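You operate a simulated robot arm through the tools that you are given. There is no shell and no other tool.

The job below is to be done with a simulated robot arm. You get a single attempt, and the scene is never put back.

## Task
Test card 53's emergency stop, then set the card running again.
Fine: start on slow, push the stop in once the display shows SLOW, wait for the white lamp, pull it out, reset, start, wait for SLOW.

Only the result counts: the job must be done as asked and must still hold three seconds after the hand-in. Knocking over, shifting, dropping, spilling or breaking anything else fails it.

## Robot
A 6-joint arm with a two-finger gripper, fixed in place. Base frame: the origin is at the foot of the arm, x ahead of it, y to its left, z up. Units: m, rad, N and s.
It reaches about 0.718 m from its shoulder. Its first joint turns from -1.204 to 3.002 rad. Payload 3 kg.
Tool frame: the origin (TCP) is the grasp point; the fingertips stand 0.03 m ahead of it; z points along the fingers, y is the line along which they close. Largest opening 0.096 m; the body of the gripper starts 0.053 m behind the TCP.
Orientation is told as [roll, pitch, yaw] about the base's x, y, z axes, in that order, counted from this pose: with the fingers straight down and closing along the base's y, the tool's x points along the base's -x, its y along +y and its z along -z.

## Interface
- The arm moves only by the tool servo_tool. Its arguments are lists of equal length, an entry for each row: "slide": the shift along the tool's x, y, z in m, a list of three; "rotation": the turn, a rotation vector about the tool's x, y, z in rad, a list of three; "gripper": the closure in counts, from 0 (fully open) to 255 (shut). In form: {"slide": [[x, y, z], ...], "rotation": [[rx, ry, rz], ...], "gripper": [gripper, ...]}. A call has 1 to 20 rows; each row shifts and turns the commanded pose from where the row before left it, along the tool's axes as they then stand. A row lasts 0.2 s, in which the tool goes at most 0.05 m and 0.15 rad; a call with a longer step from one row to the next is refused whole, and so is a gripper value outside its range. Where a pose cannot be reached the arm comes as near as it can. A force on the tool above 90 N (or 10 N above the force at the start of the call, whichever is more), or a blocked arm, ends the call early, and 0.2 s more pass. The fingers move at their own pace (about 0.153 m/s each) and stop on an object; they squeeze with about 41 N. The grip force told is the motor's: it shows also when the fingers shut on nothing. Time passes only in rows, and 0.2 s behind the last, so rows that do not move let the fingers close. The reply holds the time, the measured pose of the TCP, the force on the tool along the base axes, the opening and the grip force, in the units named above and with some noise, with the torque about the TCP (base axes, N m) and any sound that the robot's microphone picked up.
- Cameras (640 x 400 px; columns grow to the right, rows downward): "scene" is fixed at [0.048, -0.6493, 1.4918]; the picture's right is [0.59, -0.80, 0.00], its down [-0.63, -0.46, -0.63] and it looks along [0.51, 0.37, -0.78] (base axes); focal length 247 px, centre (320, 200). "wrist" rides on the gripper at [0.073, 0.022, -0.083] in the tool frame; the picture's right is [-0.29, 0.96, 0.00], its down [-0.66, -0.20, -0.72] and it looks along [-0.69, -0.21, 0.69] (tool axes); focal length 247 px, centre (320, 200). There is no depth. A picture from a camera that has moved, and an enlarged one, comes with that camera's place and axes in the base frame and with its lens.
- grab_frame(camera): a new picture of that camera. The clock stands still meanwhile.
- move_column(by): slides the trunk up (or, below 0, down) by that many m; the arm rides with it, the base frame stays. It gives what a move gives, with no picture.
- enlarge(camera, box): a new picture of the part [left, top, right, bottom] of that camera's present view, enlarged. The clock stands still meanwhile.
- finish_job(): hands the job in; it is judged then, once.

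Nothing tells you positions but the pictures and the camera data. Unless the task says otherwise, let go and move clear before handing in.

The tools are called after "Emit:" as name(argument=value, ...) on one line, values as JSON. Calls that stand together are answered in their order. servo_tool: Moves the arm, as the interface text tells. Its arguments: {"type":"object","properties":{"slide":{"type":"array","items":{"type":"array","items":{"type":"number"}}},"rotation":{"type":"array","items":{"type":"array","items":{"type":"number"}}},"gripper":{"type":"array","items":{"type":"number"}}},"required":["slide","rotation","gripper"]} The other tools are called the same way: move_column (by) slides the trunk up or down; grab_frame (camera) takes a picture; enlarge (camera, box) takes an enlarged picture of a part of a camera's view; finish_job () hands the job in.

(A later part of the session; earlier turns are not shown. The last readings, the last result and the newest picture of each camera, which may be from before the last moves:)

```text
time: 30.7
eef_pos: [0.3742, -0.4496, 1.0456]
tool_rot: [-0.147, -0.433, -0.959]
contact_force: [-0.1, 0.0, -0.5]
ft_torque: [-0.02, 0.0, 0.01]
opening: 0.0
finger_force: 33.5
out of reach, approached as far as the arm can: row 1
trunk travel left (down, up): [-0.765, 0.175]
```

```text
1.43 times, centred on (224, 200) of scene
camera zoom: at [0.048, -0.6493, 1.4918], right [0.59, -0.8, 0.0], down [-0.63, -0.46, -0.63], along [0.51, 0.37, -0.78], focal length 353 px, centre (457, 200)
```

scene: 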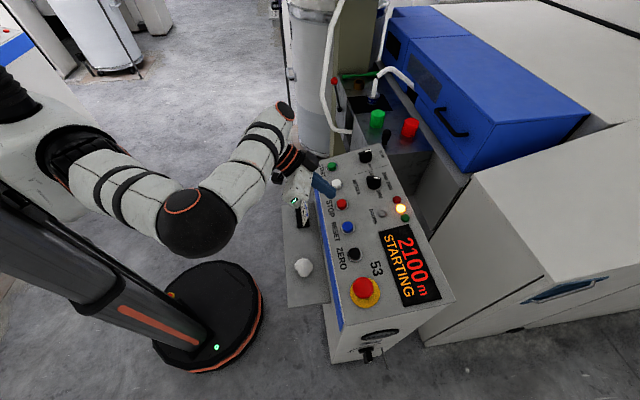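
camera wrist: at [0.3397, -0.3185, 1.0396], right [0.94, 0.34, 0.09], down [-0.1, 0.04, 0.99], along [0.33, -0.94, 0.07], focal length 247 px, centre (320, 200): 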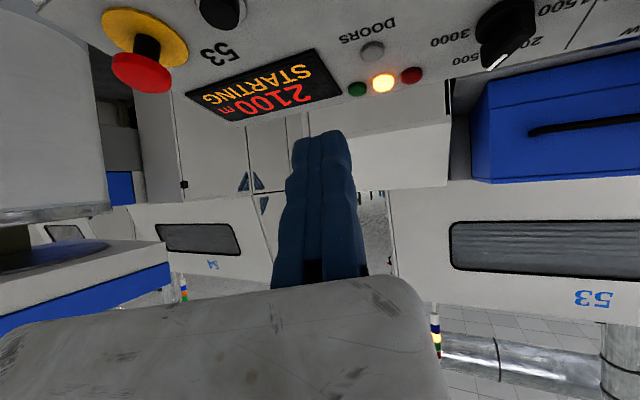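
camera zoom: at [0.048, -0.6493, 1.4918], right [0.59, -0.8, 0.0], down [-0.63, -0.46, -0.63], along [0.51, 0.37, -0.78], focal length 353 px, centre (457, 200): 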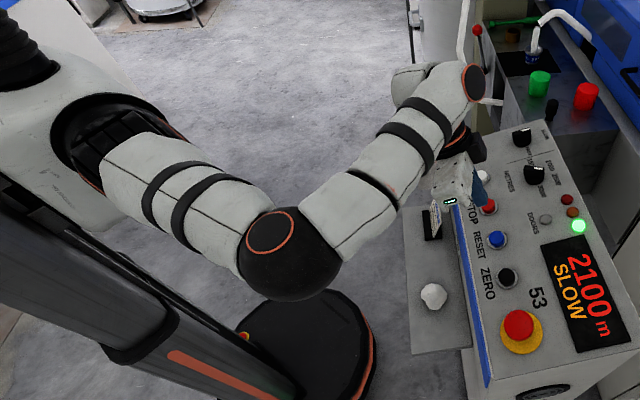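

The display now shows SLOW with the green lamp lit. The current yaw puts the arm in a bad branch for reaching the stop, so I'll turn the yaw back toward zero, where motion toward -y was free.

Emit:
servo_tool(slide=[[-0.0042, -0.0013, -0.009], [-0.0042, -0.0013, -0.009], [-0.0042, -0.0013, -0.009], [0, 0, 0], [0, 0, 0], [0, 0, 0], [0, 0, 0]], rotation=[[-0.0574, -0.0182, -0.123], [-0.0574, -0.0182, -0.123], [-0.0574, -0.0182, -0.123], [-0.0574, -0.0182, -0.123], [-0.0574, -0.0182, -0.123], [-0.0574, -0.0182, -0.123], [-0.0574, -0.0182, -0.123]], gripper=[255, 255, 255, 255, 255, 255, 255])

Emit:
enlarge(camera="scene", box=[0, 60, 448, 340])

```text
time: 32.3
eef_pos: [0.4234, -0.3932, 1.0891]
tool_rot: [-0.147, -0.432, 0.001]
contact_force: [0.0, 0.2, -0.2]
ft_torque: [-0.01, -0.02, 0.01]
opening: 0.0
finger_force: 33.7
out of reach, approached as far as the arm can: row 1, 3, 4, 5, 6
trunk travel left (down, up): [-0.765, 0.175]
```

```text
1.43 times, centred on (224, 200) of scene
camera zoom: at [0.048, -0.6493, 1.4918], right [0.59, -0.8, 0.0], down [-0.63, -0.46, -0.63], along [0.51, 0.37, -0.78], focal length 353 px, centre (457, 200)
```

zoom: 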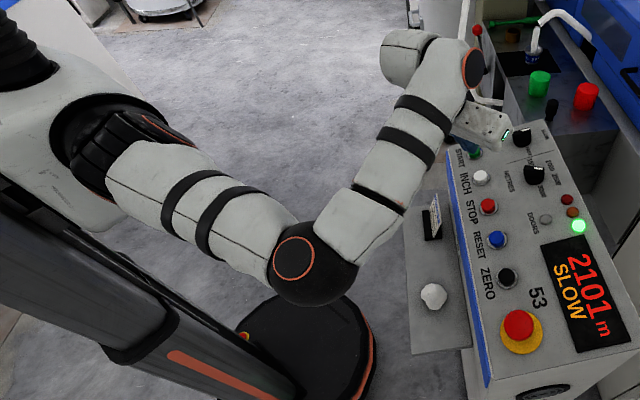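

Emit:
servo_tool(slide=[[0, -0.0396, 0.0059]], rotation=[[0, 0, 0]], gripper=[255])

Emit:
servo_tool(slide=[[0.0363, -0.0025, -0.0166]], rotation=[[0, 0, 0]], gripper=[255])

Emit:
servo_tool(slide=[[-0.0167, -0.0053, -0.0359]], rotation=[[0, 0, 0]], gripper=[255])

```text
time: 32.7
eef_pos: [0.427, -0.4054, 1.0886]
tool_rot: [-0.15, -0.435, -0.003]
contact_force: [-0.5, 0.3, -0.1]
ft_torque: [0.0, 0.01, 0.02]
opening: 0.0001
finger_force: 33.1
out of reach, approached as far as the arm can: row 1
trunk travel left (down, up): [-0.765, 0.175]
```

```text
time: 33.1
eef_pos: [0.4225, -0.3978, 1.0924]
tool_rot: [-0.149, -0.432, 0.001]
contact_force: [-0.2, 0.6, 0.2]
ft_torque: [0.01, 0.01, -0.01]
opening: 0.0
finger_force: 33.0
out of reach, approached as far as the arm can: row 1
trunk travel left (down, up): [-0.765, 0.175]
```

```text
time: 33.5
eef_pos: [0.4197, -0.3936, 1.1343]
tool_rot: [-0.152, -0.433, -0.003]
contact_force: [0.5, 1.1, 0.6]
ft_torque: [-0.02, -0.01, 0.0]
opening: 0.0
finger_force: 32.9
out of reach, approached as far as the arm can: row 1
trunk travel left (down, up): [-0.765, 0.175]
```

Comparing arm poses, the shoulder axis points forward-right and up from the torso, and my wrist has been sitting almost on it, which is a dead zone. Raising the trunk puts the wrist below that axis for all three targets. I'll raise it 0.11 m and then lower the tool.

Emit:
move_column(by=0.11)

Emit:
servo_tool(slide=[[0.0167, 0.0053, 0.0359], [0.0167, 0.0053, 0.0359], [0.0167, 0.0053, 0.0359]], rotation=[[0, 0, 0], [0, 0, 0], [0, 0, 0]], gripper=[255, 255, 255])

Emit:
grab_frame(camera="scene")

```text
time: 34.9
eef_pos: [0.4206, -0.3953, 1.2421]
tool_rot: [-0.151, -0.434, -0.006]
contact_force: [0.0, -1.2, 0.0]
ft_torque: [-0.02, 0.03, -0.01]
opening: 0.0
finger_force: 33.2
trunk travel left (down, up): [-0.875, 0.065]
```

```text
time: 35.7
eef_pos: [0.4284, -0.3844, 1.1293]
tool_rot: [-0.151, -0.432, -0.007]
contact_force: [-0.1, -0.7, 0.0]
ft_torque: [0.05, -0.01, 0.02]
opening: 0.0
finger_force: 33.1
out of reach, approached as far as the arm can: row 2
trunk travel left (down, up): [-0.875, 0.065]
```

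```text
taken
```

scene: 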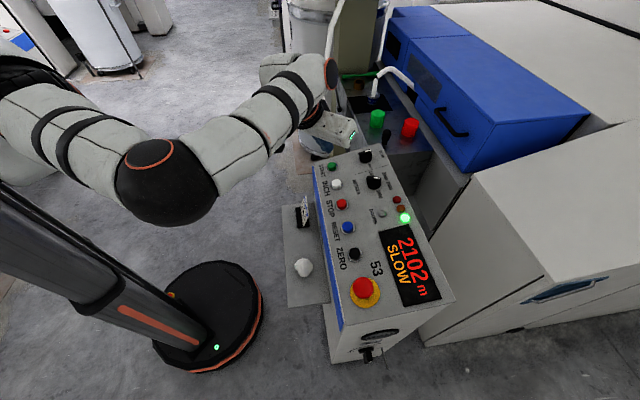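

Emit:
servo_tool(slide=[[0.0167, 0.0053, 0.0359], [0.0167, 0.0053, 0.0359]], rotation=[[0, 0, 0], [0, 0, 0]], gripper=[255, 255])

Emit:
servo_tool(slide=[[0, -0.0396, 0.0059]], rotation=[[0, 0, 0]], gripper=[255])

Emit:
servo_tool(slide=[[0.0363, -0.0025, -0.0166]], rotation=[[0, 0, 0]], gripper=[255])

Emit:
grab_frame(camera="scene")

```text
time: 36.3
eef_pos: [0.4284, -0.3864, 1.0474]
tool_rot: [-0.15, -0.434, -0.003]
contact_force: [0.1, 0.2, -0.4]
ft_torque: [0.0, 0.0, 0.01]
opening: 0.0
finger_force: 32.9
trunk travel left (down, up): [-0.875, 0.065]
```

```text
time: 36.7
eef_pos: [0.4265, -0.4251, 1.0466]
tool_rot: [-0.149, -0.434, -0.004]
contact_force: [0.2, 0.3, -0.3]
ft_torque: [0.02, -0.01, 0.01]
opening: 0.0003
finger_force: 33.4
trunk travel left (down, up): [-0.875, 0.065]
```

```text
time: 37.1
eef_pos: [0.428, -0.4239, 1.0475]
tool_rot: [-0.149, -0.434, -0.006]
contact_force: [0.2, -1.0, -1.2]
ft_torque: [-0.02, 0.05, -0.02]
opening: 0.0
finger_force: 33.0
out of reach, approached as far as the arm can: row 1
trunk travel left (down, up): [-0.875, 0.065]
```

```text
taken
```

scene: 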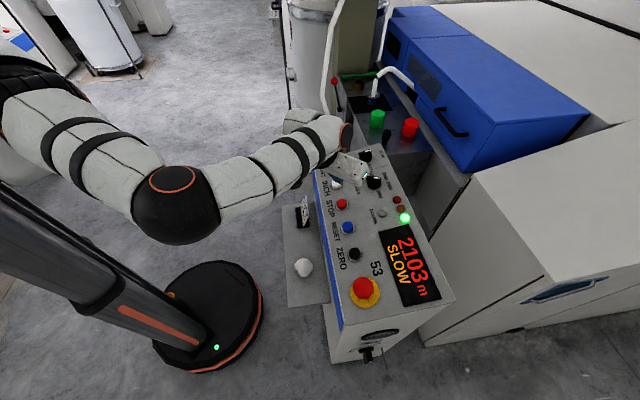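

Motion toward -y is free now. I'll keep going -y and a bit lower, then retry -x.

Emit:
servo_tool(slide=[[0.0042, -0.0383, 0.0149], [0.0042, -0.0383, 0.0149]], rotation=[[0, 0, 0], [0, 0, 0]], gripper=[255, 255])

Emit:
servo_tool(slide=[[0.0363, -0.0025, -0.0166]], rotation=[[0, 0, 0]], gripper=[255])

Emit:
grab_frame(camera="scene")

```text
time: 37.7
eef_pos: [0.4255, -0.4436, 1.0208]
tool_rot: [-0.158, -0.439, -0.011]
contact_force: [-0.3, 0.4, 0.9]
ft_torque: [0.02, -0.01, 0.01]
opening: 0.0002
finger_force: 33.1
out of reach, approached as far as the arm can: row 1, 2
trunk travel left (down, up): [-0.875, 0.065]
```

```text
time: 38.1
eef_pos: [0.4184, -0.4379, 1.0199]
tool_rot: [-0.151, -0.434, -0.007]
contact_force: [-0.6, 0.4, 0.0]
ft_torque: [0.0, 0.02, 0.01]
opening: 0.0001
finger_force: 32.6
out of reach, approached as far as the arm can: row 1
trunk travel left (down, up): [-0.875, 0.065]
```

```text
taken
```

scene: 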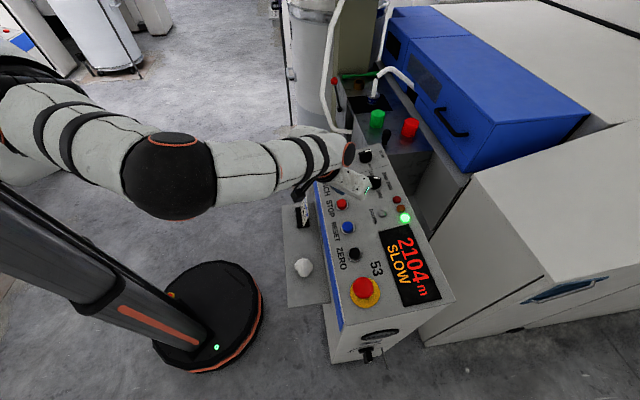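

The data fit a shoulder near (0, -0.14, 1.2) with its axis at about az -47° and 18° up. I should pass the wrist well under that axis, so I'll raise the trunk to near its top and lower the tool.

Emit:
move_column(by=0.06)

Emit:
servo_tool(slide=[[0.0167, 0.0053, 0.0359], [0.0167, 0.0053, 0.0359], [0.0126, 0.004, 0.0269]], rotation=[[0, 0, 0], [0, 0, 0], [0, 0, 0]], gripper=[255, 255, 255])

Emit:
servo_tool(slide=[[0.0272, -0.0316, -0.0077]], rotation=[[0, 0, 0]], gripper=[255])

Emit:
grab_frame(camera="scene")

```text
time: 39.1
eef_pos: [0.4188, -0.438, 1.0802]
tool_rot: [-0.15, -0.434, -0.005]
contact_force: [-0.5, -0.2, 1.1]
ft_torque: [0.0, 0.01, 0.0]
opening: 0.0002
finger_force: 33.1
trunk travel left (down, up): [-0.935, 0.005]
```

```text
time: 39.9
eef_pos: [0.41, -0.4307, 0.9842]
tool_rot: [-0.149, -0.436, -0.007]
contact_force: [-0.4, 0.1, 0.3]
ft_torque: [0.01, -0.02, -0.03]
opening: 0.0
finger_force: 33.3
out of reach, approached as far as the arm can: row 2, 3
trunk travel left (down, up): [-0.935, 0.005]
```

```text
time: 40.3
eef_pos: [0.3734, -0.4556, 0.987]
tool_rot: [-0.153, -0.438, -0.007]
contact_force: [-1.0, -0.3, -0.7]
ft_torque: [0.03, -0.03, 0.03]
opening: 0.0
finger_force: 33.3
out of reach, approached as far as the arm can: row 1
trunk travel left (down, up): [-0.935, 0.005]
```

```text
taken
```

scene: 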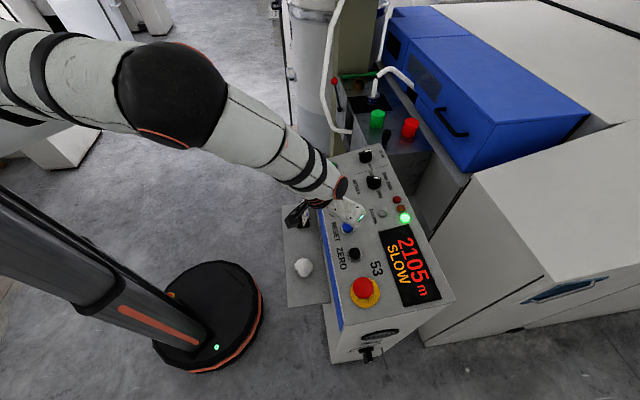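

That works: the elbow is up and the tool is moving freely toward the stop. Continuing.

Emit:
servo_tool(slide=[[0.0217, -0.03, -0.0075], [0.0217, -0.03, -0.0075]], rotation=[[0, 0, 0], [0, 0, 0]], gripper=[255, 255])

Emit:
grab_frame(camera="scene")

Emit:
grab_frame(camera="wrist")

```text
time: 40.9
eef_pos: [0.3443, -0.4618, 0.972]
tool_rot: [-0.155, -0.434, -0.004]
contact_force: [0.0, 0.3, -0.5]
ft_torque: [0.0, 0.01, -0.01]
opening: 0.0001
finger_force: 33.1
out of reach, approached as far as the arm can: row 1, 2
trunk travel left (down, up): [-0.935, 0.005]
```

```text
taken
```

scene: 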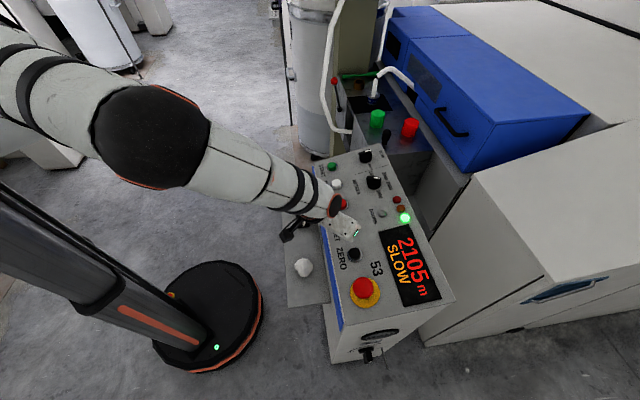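

```text
taken
camera wrist: at [0.2453, -0.4272, 1.0112], right [0.33, 0.94, -0.01], down [0.28, -0.09, 0.95], along [0.9, -0.32, -0.3], focal length 247 px, centre (320, 200)
```

wrist: 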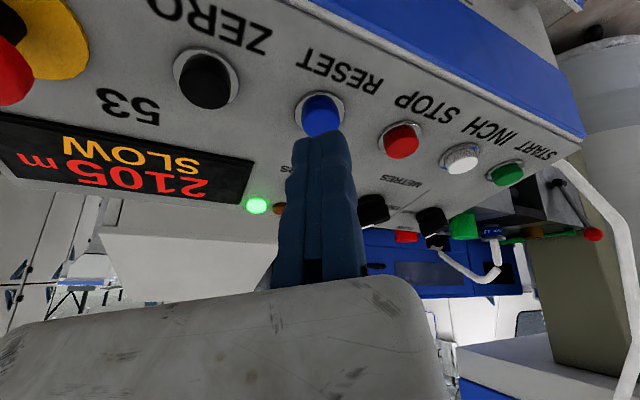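

Reaching further in -y is limited by the wrist offset, so a tilt toward -y should help. I'll rotate the tool that way with a slight lift.

Emit:
servo_tool(slide=[[-0.0064, -0.002, -0.0134], [-0.0064, -0.002, -0.0134], [0, 0, 0], [0, 0, 0]], rotation=[[0.109, 0.0555, 0], [0.109, 0.0555, 0], [0.109, 0.0555, 0], [0.109, 0.0555, 0]], gripper=[255, 255, 255, 255])

Emit:
grab_frame(camera="scene")

```text
time: 41.9
eef_pos: [0.348, -0.4597, 1.0001]
tool_rot: [-0.565, -0.228, -0.084]
contact_force: [-0.1, 0.2, 0.8]
ft_torque: [-0.04, 0.0, -0.01]
opening: 0.0002
finger_force: 33.4
trunk travel left (down, up): [-0.935, 0.005]
```

```text
taken
```

scene: 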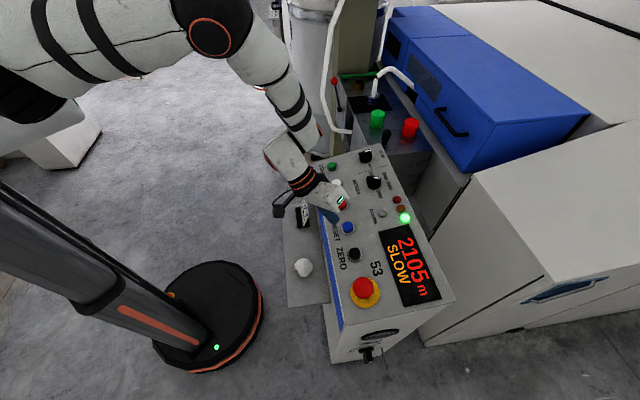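

Emit:
servo_tool(slide=[[0.0214, -0.0339, 0.0156], [0.0214, -0.0339, 0.0156]], rotation=[[0, 0, 0], [0, 0, 0]], gripper=[255, 255])

Emit:
grab_frame(camera="scene")

```text
time: 42.5
eef_pos: [0.3007, -0.5193, 0.9967]
tool_rot: [-0.56, -0.23, -0.085]
contact_force: [0.5, 0.6, 0.6]
ft_torque: [0.02, 0.01, -0.01]
opening: 0.0
finger_force: 32.6
out of reach, approached as far as the arm can: row 2
trunk travel left (down, up): [-0.935, 0.005]
```

```text
taken
```

scene: 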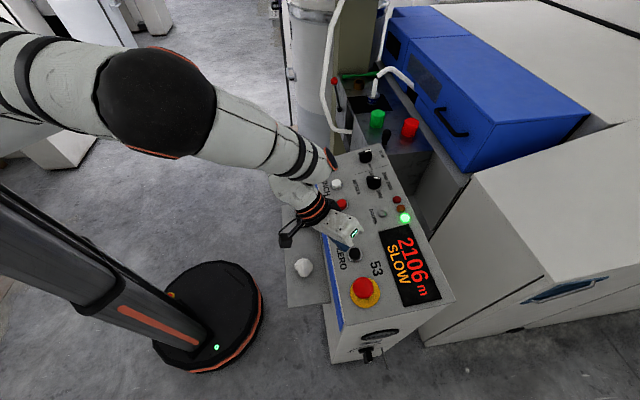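

Nearly there. I'll add more -y tilt and move the remaining distance.

Emit:
servo_tool(slide=[[0, 0, -0.005], [0, 0, -0.005], [0.0163, -0.03, 0.0177]], rotation=[[0.1, 0.015, 0], [0.1, 0.015, 0], [0, 0, 0]], gripper=[255, 255, 255])

Emit:
grab_frame(camera="wrist")

Emit:
grab_frame(camera="scene")

```text
time: 43.3
eef_pos: [0.2783, -0.5467, 1.0087]
tool_rot: [-0.756, -0.209, -0.109]
contact_force: [-0.5, -0.6, -0.6]
ft_torque: [0.05, -0.02, 0.03]
opening: 0.0002
finger_force: 32.8
trunk travel left (down, up): [-0.935, 0.005]
```

```text
taken
camera wrist: at [0.2056, -0.4656, 1.0377], right [0.49, 0.65, -0.58], down [0.54, 0.29, 0.79], along [0.68, -0.7, -0.21], focal length 247 px, centre (320, 200)
```

wrist: 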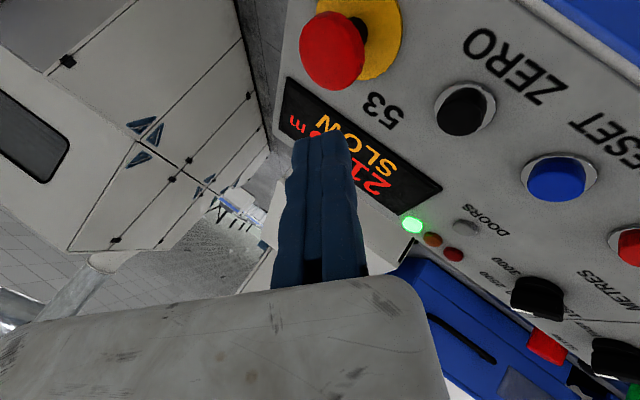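

```text
taken
```

scene: 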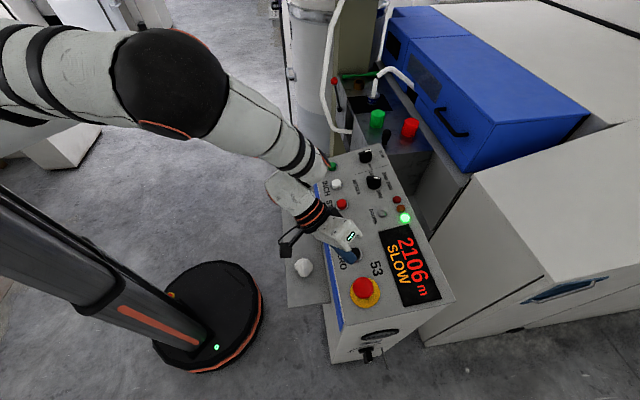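

The stop cap is confirmed at about (0.269, -0.611, 0.915) and the display still shows SLOW. I'll move to just above it.

Emit:
servo_tool(slide=[[0.0104, -0.0049, 0.029], [0.0104, -0.0049, 0.029]], rotation=[[0, 0, 0], [0, 0, 0]], gripper=[255, 255])

Emit:
grab_frame(camera="wrist")

Emit:
enlarge(camera="scene", box=[280, 200, 440, 320])

```text
time: 43.9
eef_pos: [0.2545, -0.5913, 0.9822]
tool_rot: [-0.755, -0.205, -0.107]
contact_force: [-0.4, 0.0, -0.3]
ft_torque: [0.02, -0.05, -0.02]
opening: 0.0
finger_force: 33.9
out of reach, approached as far as the arm can: row 2
trunk travel left (down, up): [-0.935, 0.005]
```

```text
taken
camera wrist: at [0.1813, -0.5099, 1.012], right [0.49, 0.65, -0.58], down [0.54, 0.29, 0.79], along [0.68, -0.7, -0.21], focal length 247 px, centre (320, 200)
```

wrist: 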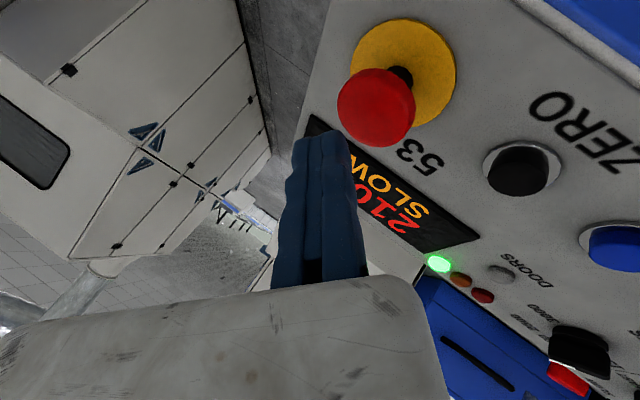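

```text
3.33 times, centred on (360, 260) of scene
camera zoom: at [0.048, -0.6493, 1.4918], right [0.59, -0.8, 0.0], down [-0.63, -0.46, -0.63], along [0.51, 0.37, -0.78], focal length 824 px, centre (187, 0)
```

zoom: 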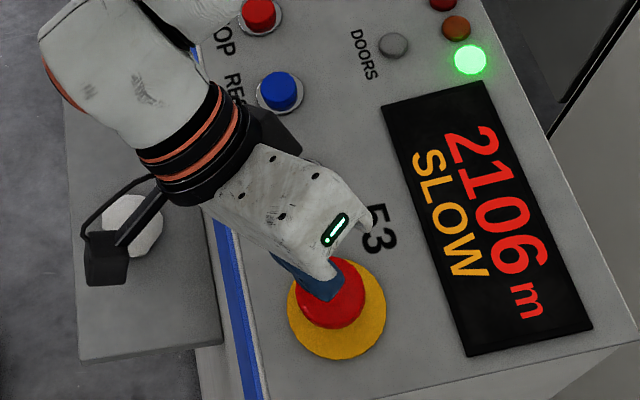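

The tip is roughly 3 cm above the cap, and the arm is near its downward limit. The trunk can lower it instead, so I'll drop the trunk slightly and nudge +x to center.

Emit:
move_column(by=-0.015)

Emit:
servo_tool(slide=[[-0.0088, 0.0018, 0.001]], rotation=[[0, 0, 0]], gripper=[255])

Emit:
grab_frame(camera="wrist")

Emit:
enlarge(camera="scene", box=[320, 250, 400, 310])

```text
time: 44.6
eef_pos: [0.2555, -0.5887, 0.9684]
tool_rot: [-0.757, -0.205, -0.104]
contact_force: [0.7, -0.2, 0.4]
ft_torque: [0.02, -0.03, 0.0]
opening: 0.0001
finger_force: 33.3
trunk travel left (down, up): [-0.92, 0.02]
```

```text
time: 45.0
eef_pos: [0.2654, -0.5883, 0.9713]
tool_rot: [-0.758, -0.206, -0.105]
contact_force: [0.2, -0.6, 0.5]
ft_torque: [0.02, -0.01, 0.0]
opening: 0.0
finger_force: 33.2
out of reach, approached as far as the arm can: row 1
trunk travel left (down, up): [-0.92, 0.02]
```

```text
taken
camera wrist: at [0.192, -0.5075, 1.001], right [0.49, 0.65, -0.58], down [0.55, 0.29, 0.78], along [0.68, -0.7, -0.21], focal length 247 px, centre (320, 200)
```

wrist: 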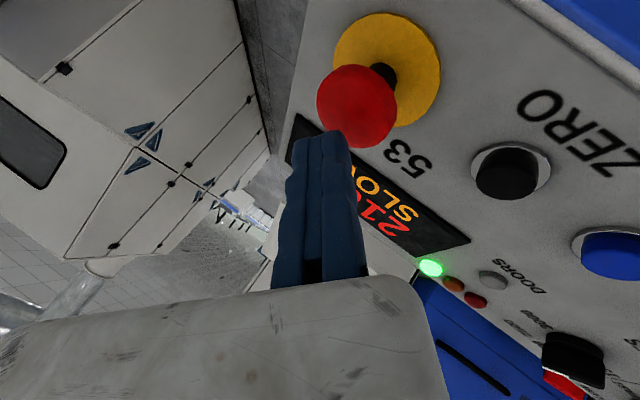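

```text
6.67 times, centred on (360, 280) of scene
camera zoom: at [0.048, -0.6493, 1.4918], right [0.59, -0.8, 0.0], down [-0.63, -0.46, -0.63], along [0.51, 0.37, -0.78], focal length 1648 px, centre (53, -333)
```

zoom: 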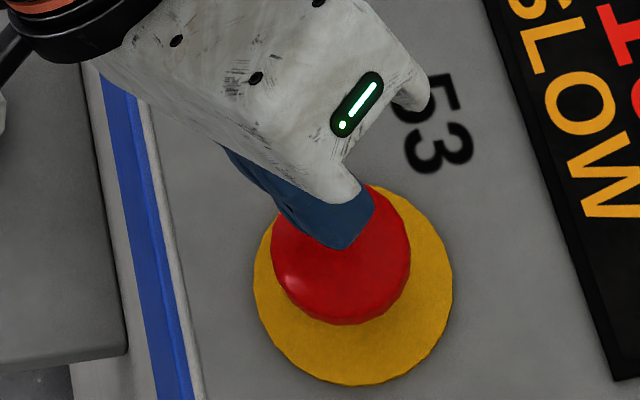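

The tip is aligned over the cap with about 2 cm to go. I'll press by lowering the trunk in small steps.

Emit:
move_column(by=-0.015)

Emit:
move_column(by=-0.006)

Emit:
enlarge(camera="scene", box=[300, 180, 460, 300])

```text
time: 45.6
eef_pos: [0.263, -0.589, 0.9581]
tool_rot: [-0.757, -0.205, -0.104]
contact_force: [-0.9, 0.0, -0.7]
ft_torque: [-0.03, 0.0, 0.02]
opening: 0.0
finger_force: 33.0
trunk travel left (down, up): [-0.905, 0.035]
```

```text
time: 46.1
eef_pos: [0.2641, -0.5892, 0.9491]
tool_rot: [-0.753, -0.204, -0.104]
contact_force: [-1.1, 0.2, 0.9]
ft_torque: [0.02, 0.01, 0.02]
opening: 0.0
finger_force: 33.4
trunk travel left (down, up): [-0.899, 0.041]
```

```text
3.33 times, centred on (380, 240) of scene
camera zoom: at [0.048, -0.6493, 1.4918], right [0.59, -0.8, 0.0], down [-0.63, -0.46, -0.63], along [0.51, 0.37, -0.78], focal length 824 px, centre (120, 67)
```

zoom: 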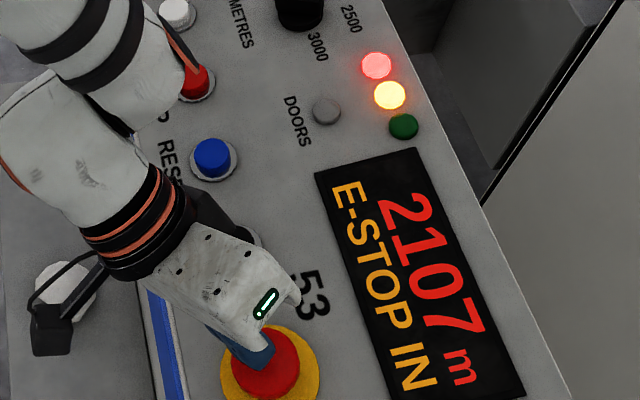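

The stop is in: the display reads E-STOP IN. I'll back off upward and wait for the white DOORS lamp.

Emit:
move_column(by=0.035)

Emit:
grab_frame(camera="wrist")

Emit:
enlarge(camera="scene", box=[300, 180, 460, 300])

```text
time: 46.9
eef_pos: [0.264, -0.5895, 0.9854]
tool_rot: [-0.757, -0.204, -0.104]
contact_force: [-0.1, 0.7, -0.5]
ft_torque: [0.0, 0.02, 0.0]
opening: 0.0001
finger_force: 33.0
trunk travel left (down, up): [-0.934, 0.006]
```

```text
taken
camera wrist: at [0.1914, -0.5075, 1.0152], right [0.49, 0.65, -0.58], down [0.55, 0.29, 0.78], along [0.68, -0.7, -0.21], focal length 247 px, centre (320, 200)
```

wrist: 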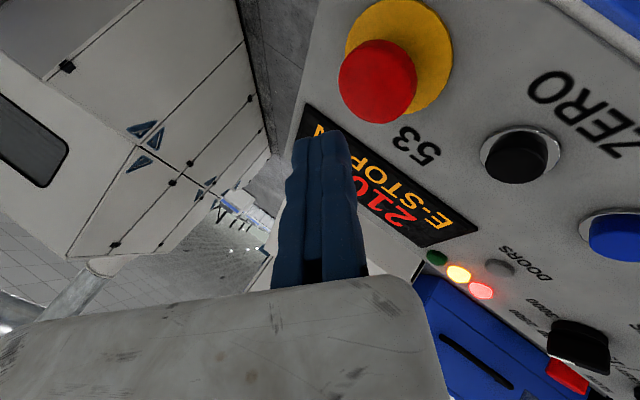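

```text
3.33 times, centred on (380, 240) of scene
camera zoom: at [0.048, -0.6493, 1.4918], right [0.59, -0.8, 0.0], down [-0.63, -0.46, -0.63], along [0.51, 0.37, -0.78], focal length 824 px, centre (120, 67)
```

zoom: 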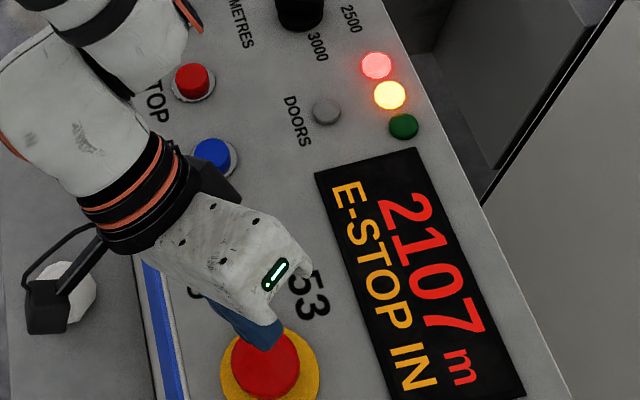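

The mushroom has latched in. While waiting for the white lamp, I'll turn the gripper about its own axis so the fingers close along base x, flanking the cap.

Emit:
servo_tool(slide=[[0, 0, -0.005], [0, 0, -0.005], [0, 0, 0], [0, 0, 0], [0, 0, 0]], rotation=[[0, 0, -0.14], [0, 0, -0.14], [0, 0, -0.14], [0, 0, -0.14], [0, 0, -0.14]], gripper=[255, 255, 255, 255, 255])

Emit:
servo_tool(slide=[[0, 0, 0], [0, 0, 0], [0, 0, 0], [0, 0, 0], [0, 0, 0], [0, 0, 0]], rotation=[[0, 0, -0.14], [0, 0, -0.14], [0, 0, -0.14], [0, 0, -0.14], [0, 0, -0.14], [0, 0, -0.03]], gripper=[255, 255, 255, 255, 255, 255])

Emit:
grab_frame(camera="scene")

Emit:
grab_frame(camera="wrist")

```text
time: 48.1
eef_pos: [0.2642, -0.5815, 0.9918]
tool_rot: [-0.738, 0.285, 0.407]
contact_force: [0.1, 0.4, -0.2]
ft_torque: [0.01, 0.0, 0.04]
opening: 0.0
finger_force: 33.0
trunk travel left (down, up): [-0.934, 0.006]
```

```text
time: 49.5
eef_pos: [0.2855, -0.573, 0.9964]
tool_rot: [-0.647, 0.5, 0.688]
contact_force: [-0.4, 0.7, 0.4]
ft_torque: [0.04, -0.01, 0.0]
opening: 0.0
finger_force: 33.7
out of reach, approached as far as the arm can: row 2, 3, 4, 5
trunk travel left (down, up): [-0.934, 0.006]
```

```text
taken
```

scene: 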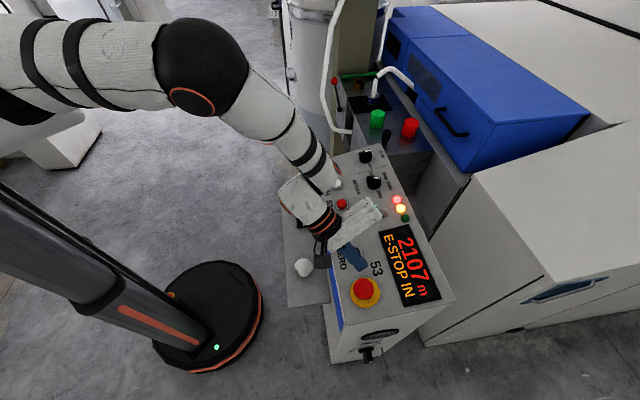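

```text
taken
camera wrist: at [0.2128, -0.5452, 1.0766], right [-0.5, 0.58, -0.65], down [0.53, 0.79, 0.3], along [0.68, -0.2, -0.7], focal length 247 px, centre (320, 200)
```

wrist: 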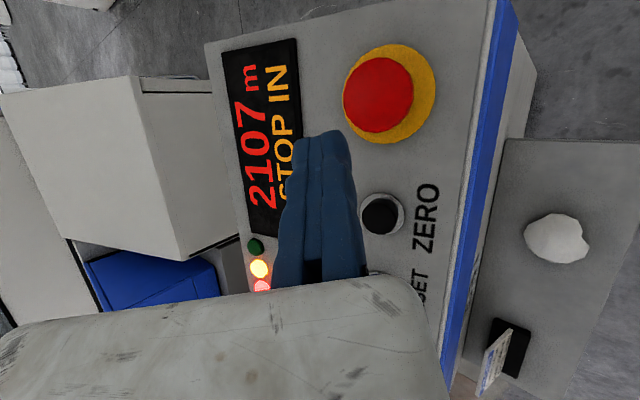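

The gripper roll hit a limit about 30° short. I'll turn it the other way instead, to the opposite orientation, staying above the panel. The white lamp is not on yet.

Emit:
servo_tool(slide=[[0, 0, -0.01], [0, 0, 0], [0, 0, 0], [0, 0, 0], [0, 0, 0], [0, 0, 0], [0, 0, 0], [0, 0, 0], [0, 0, 0], [0, 0, 0]], rotation=[[0, 0, 0.14], [0, 0, 0.14], [0, 0, 0.14], [0, 0, 0.14], [0, 0, 0.14], [0, 0, 0.14], [0, 0, 0.14], [0, 0, 0.14], [0, 0, 0.14], [0, 0, 0.14]], gripper=[255, 255, 255, 255, 255, 255, 255, 255, 255, 255])

Emit:
grab_frame(camera="scene")

```text
time: 51.7
eef_pos: [0.2852, -0.565, 1.0022]
tool_rot: [-0.686, -0.441, -0.354]
contact_force: [0.3, 0.3, 1.0]
ft_torque: [-0.02, 0.04, 0.0]
opening: 0.0
finger_force: 33.1
trunk travel left (down, up): [-0.934, 0.006]
```

```text
taken
```

scene: 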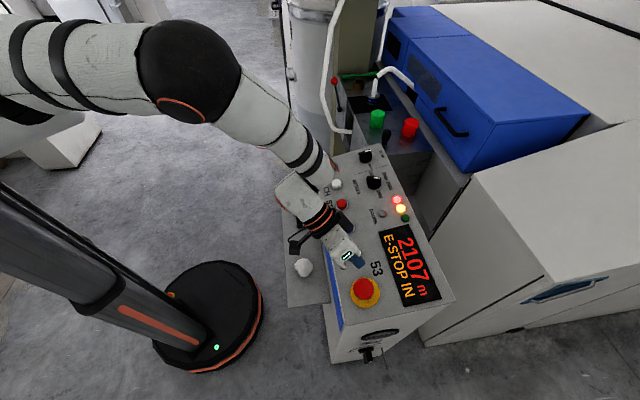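

Emit:
servo_tool(slide=[[0, 0, 0], [0, 0, 0], [0, 0, 0], [0, 0, 0], [0, 0, 0], [0, 0, 0], [0, 0, 0], [0, 0, 0], [0, 0, 0]], rotation=[[0, 0, 0.14], [0, 0, 0.14], [0, 0, 0.14], [0, 0, 0.14], [0, 0, 0.14], [0, 0, 0.14], [0, 0, 0.14], [0, 0, 0.14], [0, 0, 0.06]], gripper=[255, 255, 255, 255, 255, 60, 60, 60, 60])

Emit:
grab_frame(camera="scene")

Emit:
grab_frame(camera="wrist")

```text
time: 53.7
eef_pos: [0.2853, -0.566, 1.0022]
tool_rot: [0.244, -0.765, -1.792]
contact_force: [-0.7, -0.3, -0.1]
ft_torque: [0.01, 0.0, 0.03]
opening: 0.0734
finger_force: 0.0
trunk travel left (down, up): [-0.934, 0.006]
```

```text
taken
```

scene: 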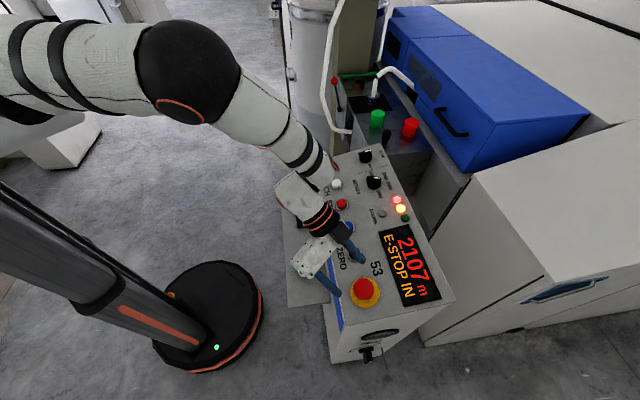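

```text
taken
camera wrist: at [0.3121, -0.4563, 1.0144], right [0.89, -0.25, 0.37], down [-0.37, 0.06, 0.93], along [-0.26, -0.97, -0.04], focal length 247 px, centre (320, 200)
```

wrist: 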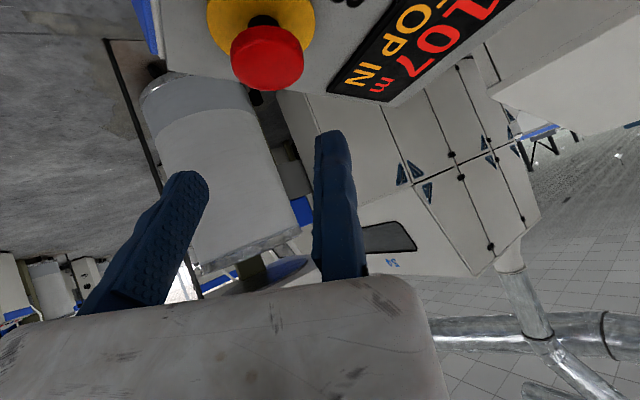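

The gripper is now oriented to flank the cap, with fingers open about 7 cm. I'll move nearer above the cap and keep waiting for the white lamp before pulling.

Emit:
servo_tool(slide=[[0.0065, -0.0107, 0.0209], [0.0065, -0.0107, 0.0209], [0, 0, 0], [0, 0, 0], [0, 0, 0]], rotation=[[0, 0, 0], [0, 0, 0], [0, 0, 0], [0, 0, 0], [0, 0, 0]], gripper=[60, 60, 60, 60, 60])

Emit:
grab_frame(camera="wrist")

Emit:
enlarge(camera="scene", box=[300, 180, 460, 320])

```text
time: 54.9
eef_pos: [0.2582, -0.5823, 0.9847]
tool_rot: [0.243, -0.762, -1.789]
contact_force: [-0.4, -0.8, -0.7]
ft_torque: [0.0, 0.02, 0.01]
opening: 0.0734
finger_force: 0.1
out of reach, approached as far as the arm can: row 1, 2
trunk travel left (down, up): [-0.934, 0.006]
```

```text
taken
camera wrist: at [0.2851, -0.4729, 0.9951], right [0.89, -0.25, 0.37], down [-0.37, 0.06, 0.93], along [-0.25, -0.97, -0.04], focal length 247 px, centre (320, 200)
```

wrist: 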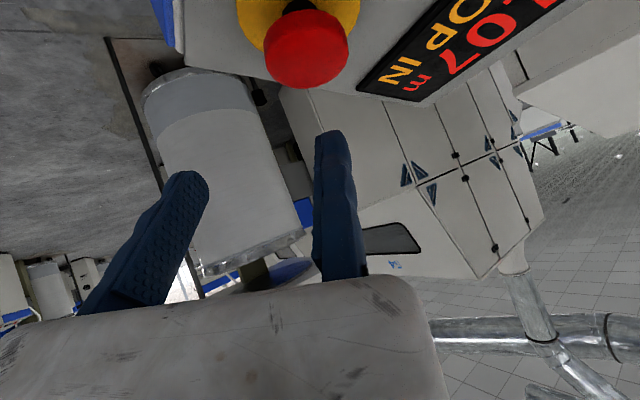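

```text
2.86 times, centred on (380, 250) of scene
camera zoom: at [0.048, -0.6493, 1.4918], right [0.59, -0.8, 0.0], down [-0.63, -0.46, -0.63], along [0.51, 0.37, -0.78], focal length 706 px, centre (149, 57)
```

zoom: 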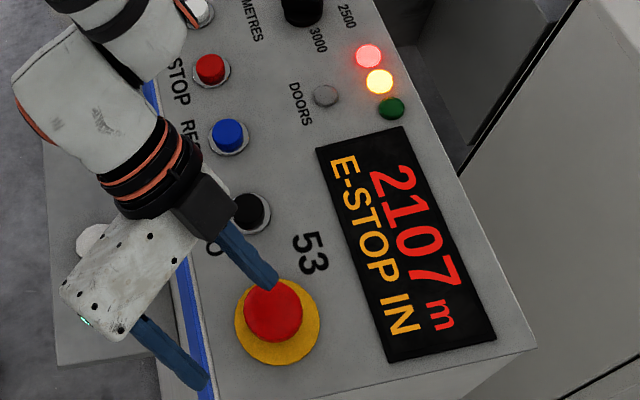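

The arm can't go lower by itself here, so I'll lower with the trunk and correct sideways in between.

Emit:
servo_tool(slide=[[-0.0048, 0.0143, 0.0083]], rotation=[[0, 0, 0]], gripper=[60])

Emit:
move_column(by=-0.02)

Emit:
grab_frame(camera="wrist")

Emit:
enlarge(camera="scene", box=[300, 180, 460, 320])

```text
time: 55.3
eef_pos: [0.2713, -0.5918, 0.9896]
tool_rot: [0.242, -0.763, -1.787]
contact_force: [0.8, -0.5, -0.4]
ft_torque: [0.0, 0.0, -0.01]
opening: 0.0733
finger_force: 0.1
out of reach, approached as far as the arm can: row 1
trunk travel left (down, up): [-0.934, 0.006]
```

```text
time: 56.0
eef_pos: [0.2707, -0.5927, 0.9704]
tool_rot: [0.244, -0.763, -1.787]
contact_force: [0.2, -0.1, -1.4]
ft_torque: [-0.02, -0.03, -0.02]
opening: 0.0733
finger_force: 0.1
trunk travel left (down, up): [-0.914, 0.026]
```

```text
taken
camera wrist: at [0.2972, -0.4824, 0.9814], right [0.89, -0.25, 0.37], down [-0.37, 0.06, 0.93], along [-0.25, -0.97, -0.04], focal length 247 px, centre (320, 200)
```

wrist: 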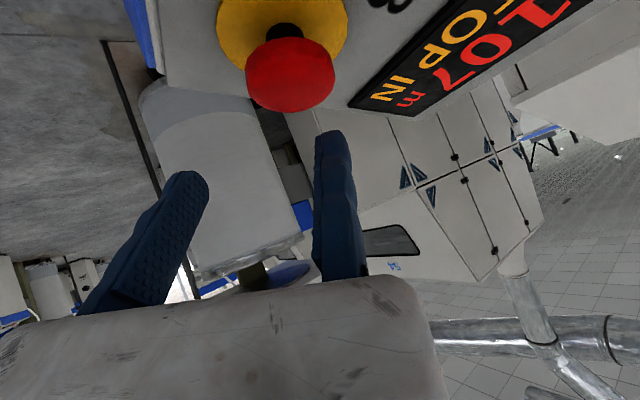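

```text
2.86 times, centred on (380, 250) of scene
camera zoom: at [0.048, -0.6493, 1.4918], right [0.59, -0.8, 0.0], down [-0.63, -0.46, -0.63], along [0.51, 0.37, -0.78], focal length 706 px, centre (149, 57)
```

zoom: 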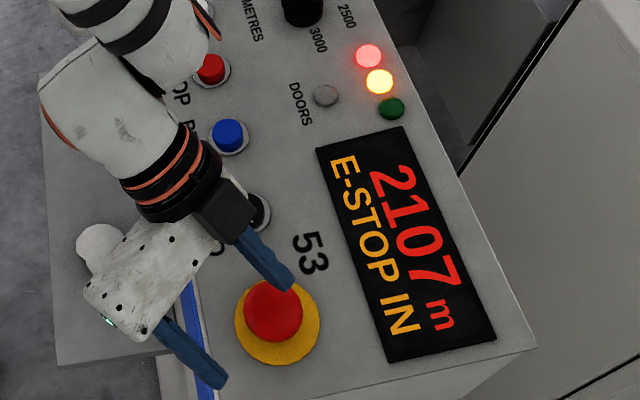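

Emit:
servo_tool(slide=[[-0.005, 0.0035, 0.0066], [0, 0, 0], [0, 0, 0], [0, 0, 0], [0, 0, 0], [0, 0, 0], [0, 0, 0], [0, 0, 0], [0, 0, 0], [0, 0, 0], [0, 0, 0], [0, 0, 0]], rotation=[[0, 0, 0], [0, 0, 0], [0, 0, 0], [0, 0, 0], [0, 0, 0], [0, 0, 0], [0, 0, 0], [0, 0, 0], [0, 0, 0], [0, 0, 0], [0, 0, 0], [0, 0, 0]], gripper=[60, 60, 60, 60, 60, 60, 60, 60, 60, 60, 60, 60])

Emit:
enlarge(camera="scene", box=[300, 180, 460, 320])

```text
time: 58.6
eef_pos: [0.2737, -0.5999, 0.9723]
tool_rot: [0.241, -0.765, -1.788]
contact_force: [0.1, 0.2, -0.4]
ft_torque: [0.0, -0.03, -0.01]
opening: 0.0735
finger_force: 0.1
out of reach, approached as far as the arm can: row 1
trunk travel left (down, up): [-0.914, 0.026]
```

```text
2.86 times, centred on (380, 250) of scene
camera zoom: at [0.048, -0.6493, 1.4918], right [0.59, -0.8, 0.0], down [-0.63, -0.46, -0.63], along [0.51, 0.37, -0.78], focal length 706 px, centre (149, 57)
```

zoom: 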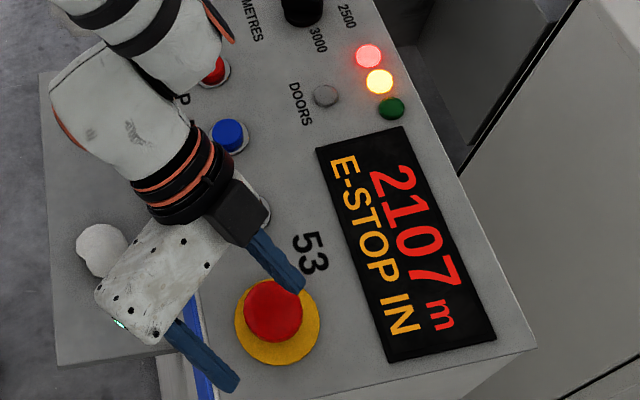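

Alignment over the cap is good. The white lamp is still off, so I'll wait without moving.

Emit:
servo_tool(slide=[[0, 0, 0], [0, 0, 0], [0, 0, 0], [0, 0, 0], [0, 0, 0], [0, 0, 0], [0, 0, 0], [0, 0, 0], [0, 0, 0], [0, 0, 0], [0, 0, 0], [0, 0, 0], [0, 0, 0], [0, 0, 0], [0, 0, 0], [0, 0, 0], [0, 0, 0], [0, 0, 0], [0, 0, 0], [0, 0, 0]], rotation=[[0, 0, 0], [0, 0, 0], [0, 0, 0], [0, 0, 0], [0, 0, 0], [0, 0, 0], [0, 0, 0], [0, 0, 0], [0, 0, 0], [0, 0, 0], [0, 0, 0], [0, 0, 0], [0, 0, 0], [0, 0, 0], [0, 0, 0], [0, 0, 0], [0, 0, 0], [0, 0, 0], [0, 0, 0], [0, 0, 0]], gripper=[60, 60, 60, 60, 60, 60, 60, 60, 60, 60, 60, 60, 60, 60, 60, 60, 60, 60, 60, 60])

Emit:
enlarge(camera="scene", box=[300, 180, 460, 320])

```text
time: 62.8
eef_pos: [0.273, -0.5995, 0.9731]
tool_rot: [0.243, -0.763, -1.787]
contact_force: [-0.3, 0.3, 0.3]
ft_torque: [0.0, 0.01, -0.02]
opening: 0.0733
finger_force: 0.0
trunk travel left (down, up): [-0.914, 0.026]
```

```text
2.86 times, centred on (380, 250) of scene
camera zoom: at [0.048, -0.6493, 1.4918], right [0.59, -0.8, 0.0], down [-0.63, -0.46, -0.63], along [0.51, 0.37, -0.78], focal length 706 px, centre (149, 57)
```

zoom: 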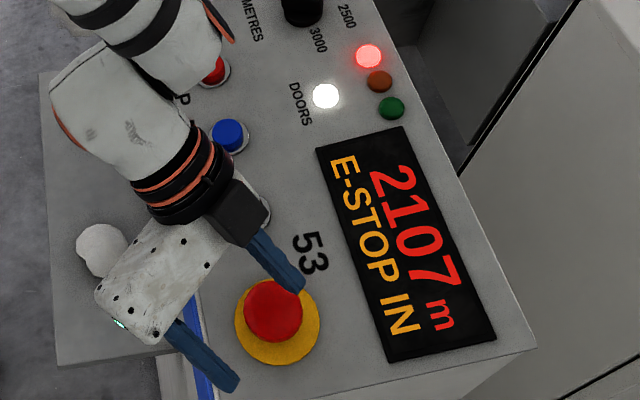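

The white DOORS lamp is on. Now I'll lower around the cap to grip it.

Emit:
move_column(by=-0.03)

Emit:
grab_frame(camera="wrist")

Emit:
enlarge(camera="scene", box=[310, 240, 410, 320])

```text
time: 63.6
eef_pos: [0.2719, -0.5956, 0.9482]
tool_rot: [0.249, -0.773, -1.793]
contact_force: [-1.5, 1.5, 28.6]
ft_torque: [-0.42, -0.11, 0.16]
opening: 0.0732
finger_force: 0.1
trunk travel left (down, up): [-0.884, 0.056]
```

```text
taken
camera wrist: at [0.2978, -0.4861, 0.9584], right [0.89, -0.25, 0.37], down [-0.37, 0.06, 0.93], along [-0.25, -0.97, -0.04], focal length 247 px, centre (320, 200)
```

wrist: 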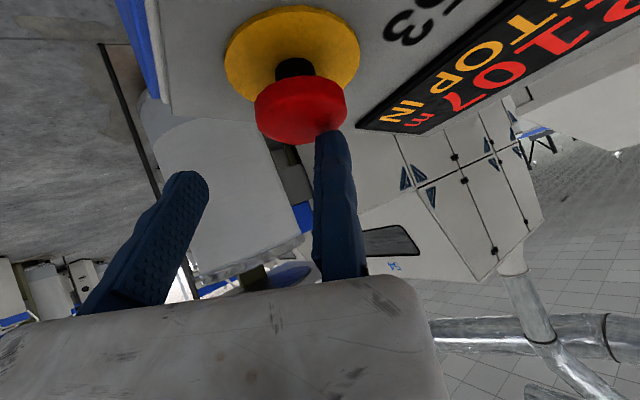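

```text
5.00 times, centred on (360, 280) of scene
camera zoom: at [0.048, -0.6493, 1.4918], right [0.59, -0.8, 0.0], down [-0.63, -0.46, -0.63], along [0.51, 0.37, -0.78], focal length 1236 px, centre (120, -200)
```

zoom: 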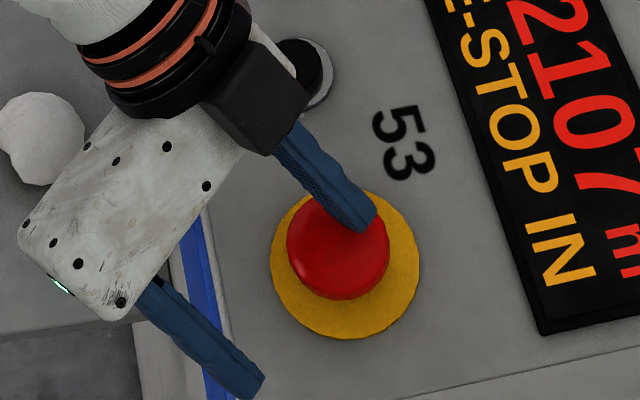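

The picture shows this gripper opens one-sidedly: the +y finger stays at the TCP and only the other travels. That's why the fixed finger landed on the cap. I'll back up, shift so the fixed finger sits beside the cap's +x edge, and try again.

Emit:
move_column(by=0.03)

Emit:
servo_tool(slide=[[-0.002, 0.0285, 0.003]], rotation=[[0, 0, 0]], gripper=[60])

Emit:
grab_frame(camera="wrist")

Emit:
enlarge(camera="scene", box=[300, 180, 460, 320])

```text
time: 64.3
eef_pos: [0.2731, -0.5982, 0.9733]
tool_rot: [0.243, -0.763, -1.787]
contact_force: [0.8, 0.0, -0.7]
ft_torque: [-0.03, 0.02, -0.01]
opening: 0.0729
finger_force: 0.0
trunk travel left (down, up): [-0.914, 0.026]
```

```text
time: 64.7
eef_pos: [0.2985, -0.6017, 0.9854]
tool_rot: [0.24, -0.766, -1.787]
contact_force: [-0.5, 0.2, -0.6]
ft_torque: [0.01, 0.02, 0.01]
opening: 0.0732
finger_force: 0.1
out of reach, approached as far as the arm can: row 1
trunk travel left (down, up): [-0.914, 0.026]
```

```text
taken
camera wrist: at [0.3236, -0.4927, 0.9962], right [0.9, -0.25, 0.37], down [-0.37, 0.05, 0.93], along [-0.25, -0.97, -0.04], focal length 247 px, centre (320, 200)
```

wrist: 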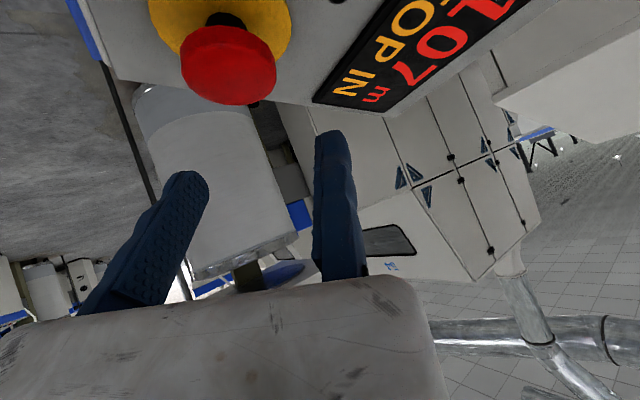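

```text
2.86 times, centred on (380, 250) of scene
camera zoom: at [0.048, -0.6493, 1.4918], right [0.59, -0.8, 0.0], down [-0.63, -0.46, -0.63], along [0.51, 0.37, -0.78], focal length 706 px, centre (149, 57)
```

zoom: 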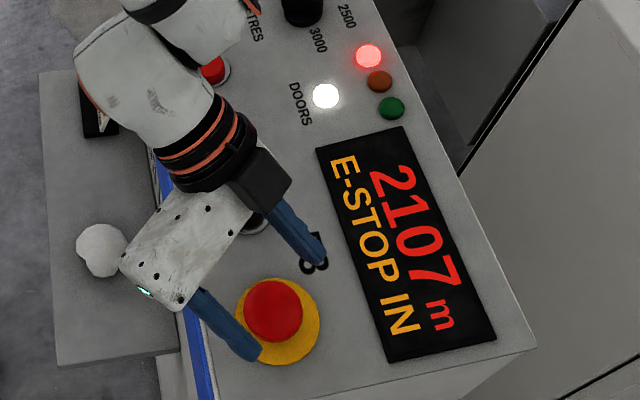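

The fingers now straddle the cap correctly in the model (fixed pad ~5 mm off its +x side). Lowering with the trunk in two steps.

Emit:
move_column(by=-0.035)

Emit:
grab_frame(camera="wrist")

Emit:
enlarge(camera="scene", box=[310, 240, 410, 320])

```text
time: 65.5
eef_pos: [0.2974, -0.6018, 0.95]
tool_rot: [0.241, -0.761, -1.788]
contact_force: [0.2, 0.3, 0.7]
ft_torque: [0.0, -0.01, -0.05]
opening: 0.0734
finger_force: 0.0
trunk travel left (down, up): [-0.879, 0.061]
```

```text
taken
camera wrist: at [0.3224, -0.4934, 0.9611], right [0.89, -0.25, 0.37], down [-0.37, 0.05, 0.93], along [-0.25, -0.97, -0.04], focal length 247 px, centre (320, 200)
```

wrist: 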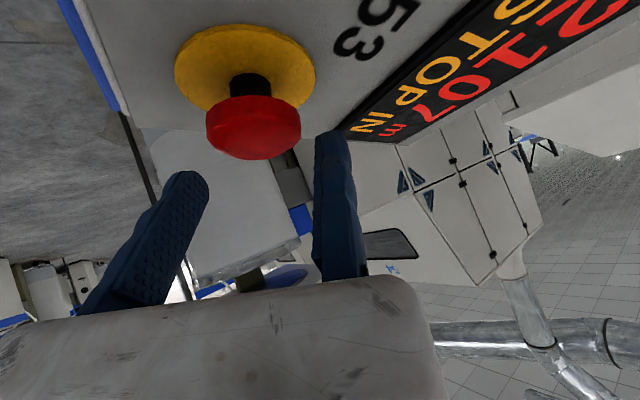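

```text
5.00 times, centred on (360, 280) of scene
camera zoom: at [0.048, -0.6493, 1.4918], right [0.59, -0.8, 0.0], down [-0.63, -0.46, -0.63], along [0.51, 0.37, -0.78], focal length 1236 px, centre (120, -200)
```

zoom: 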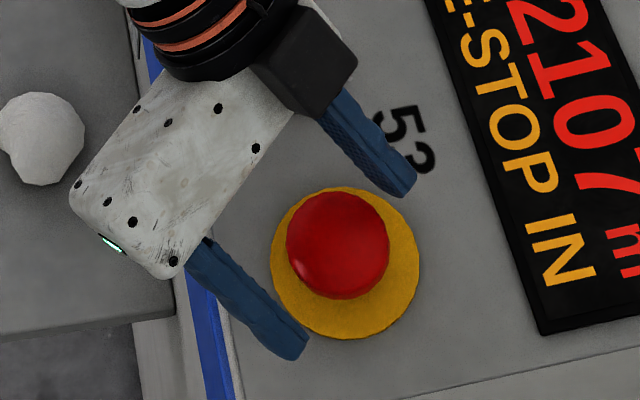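

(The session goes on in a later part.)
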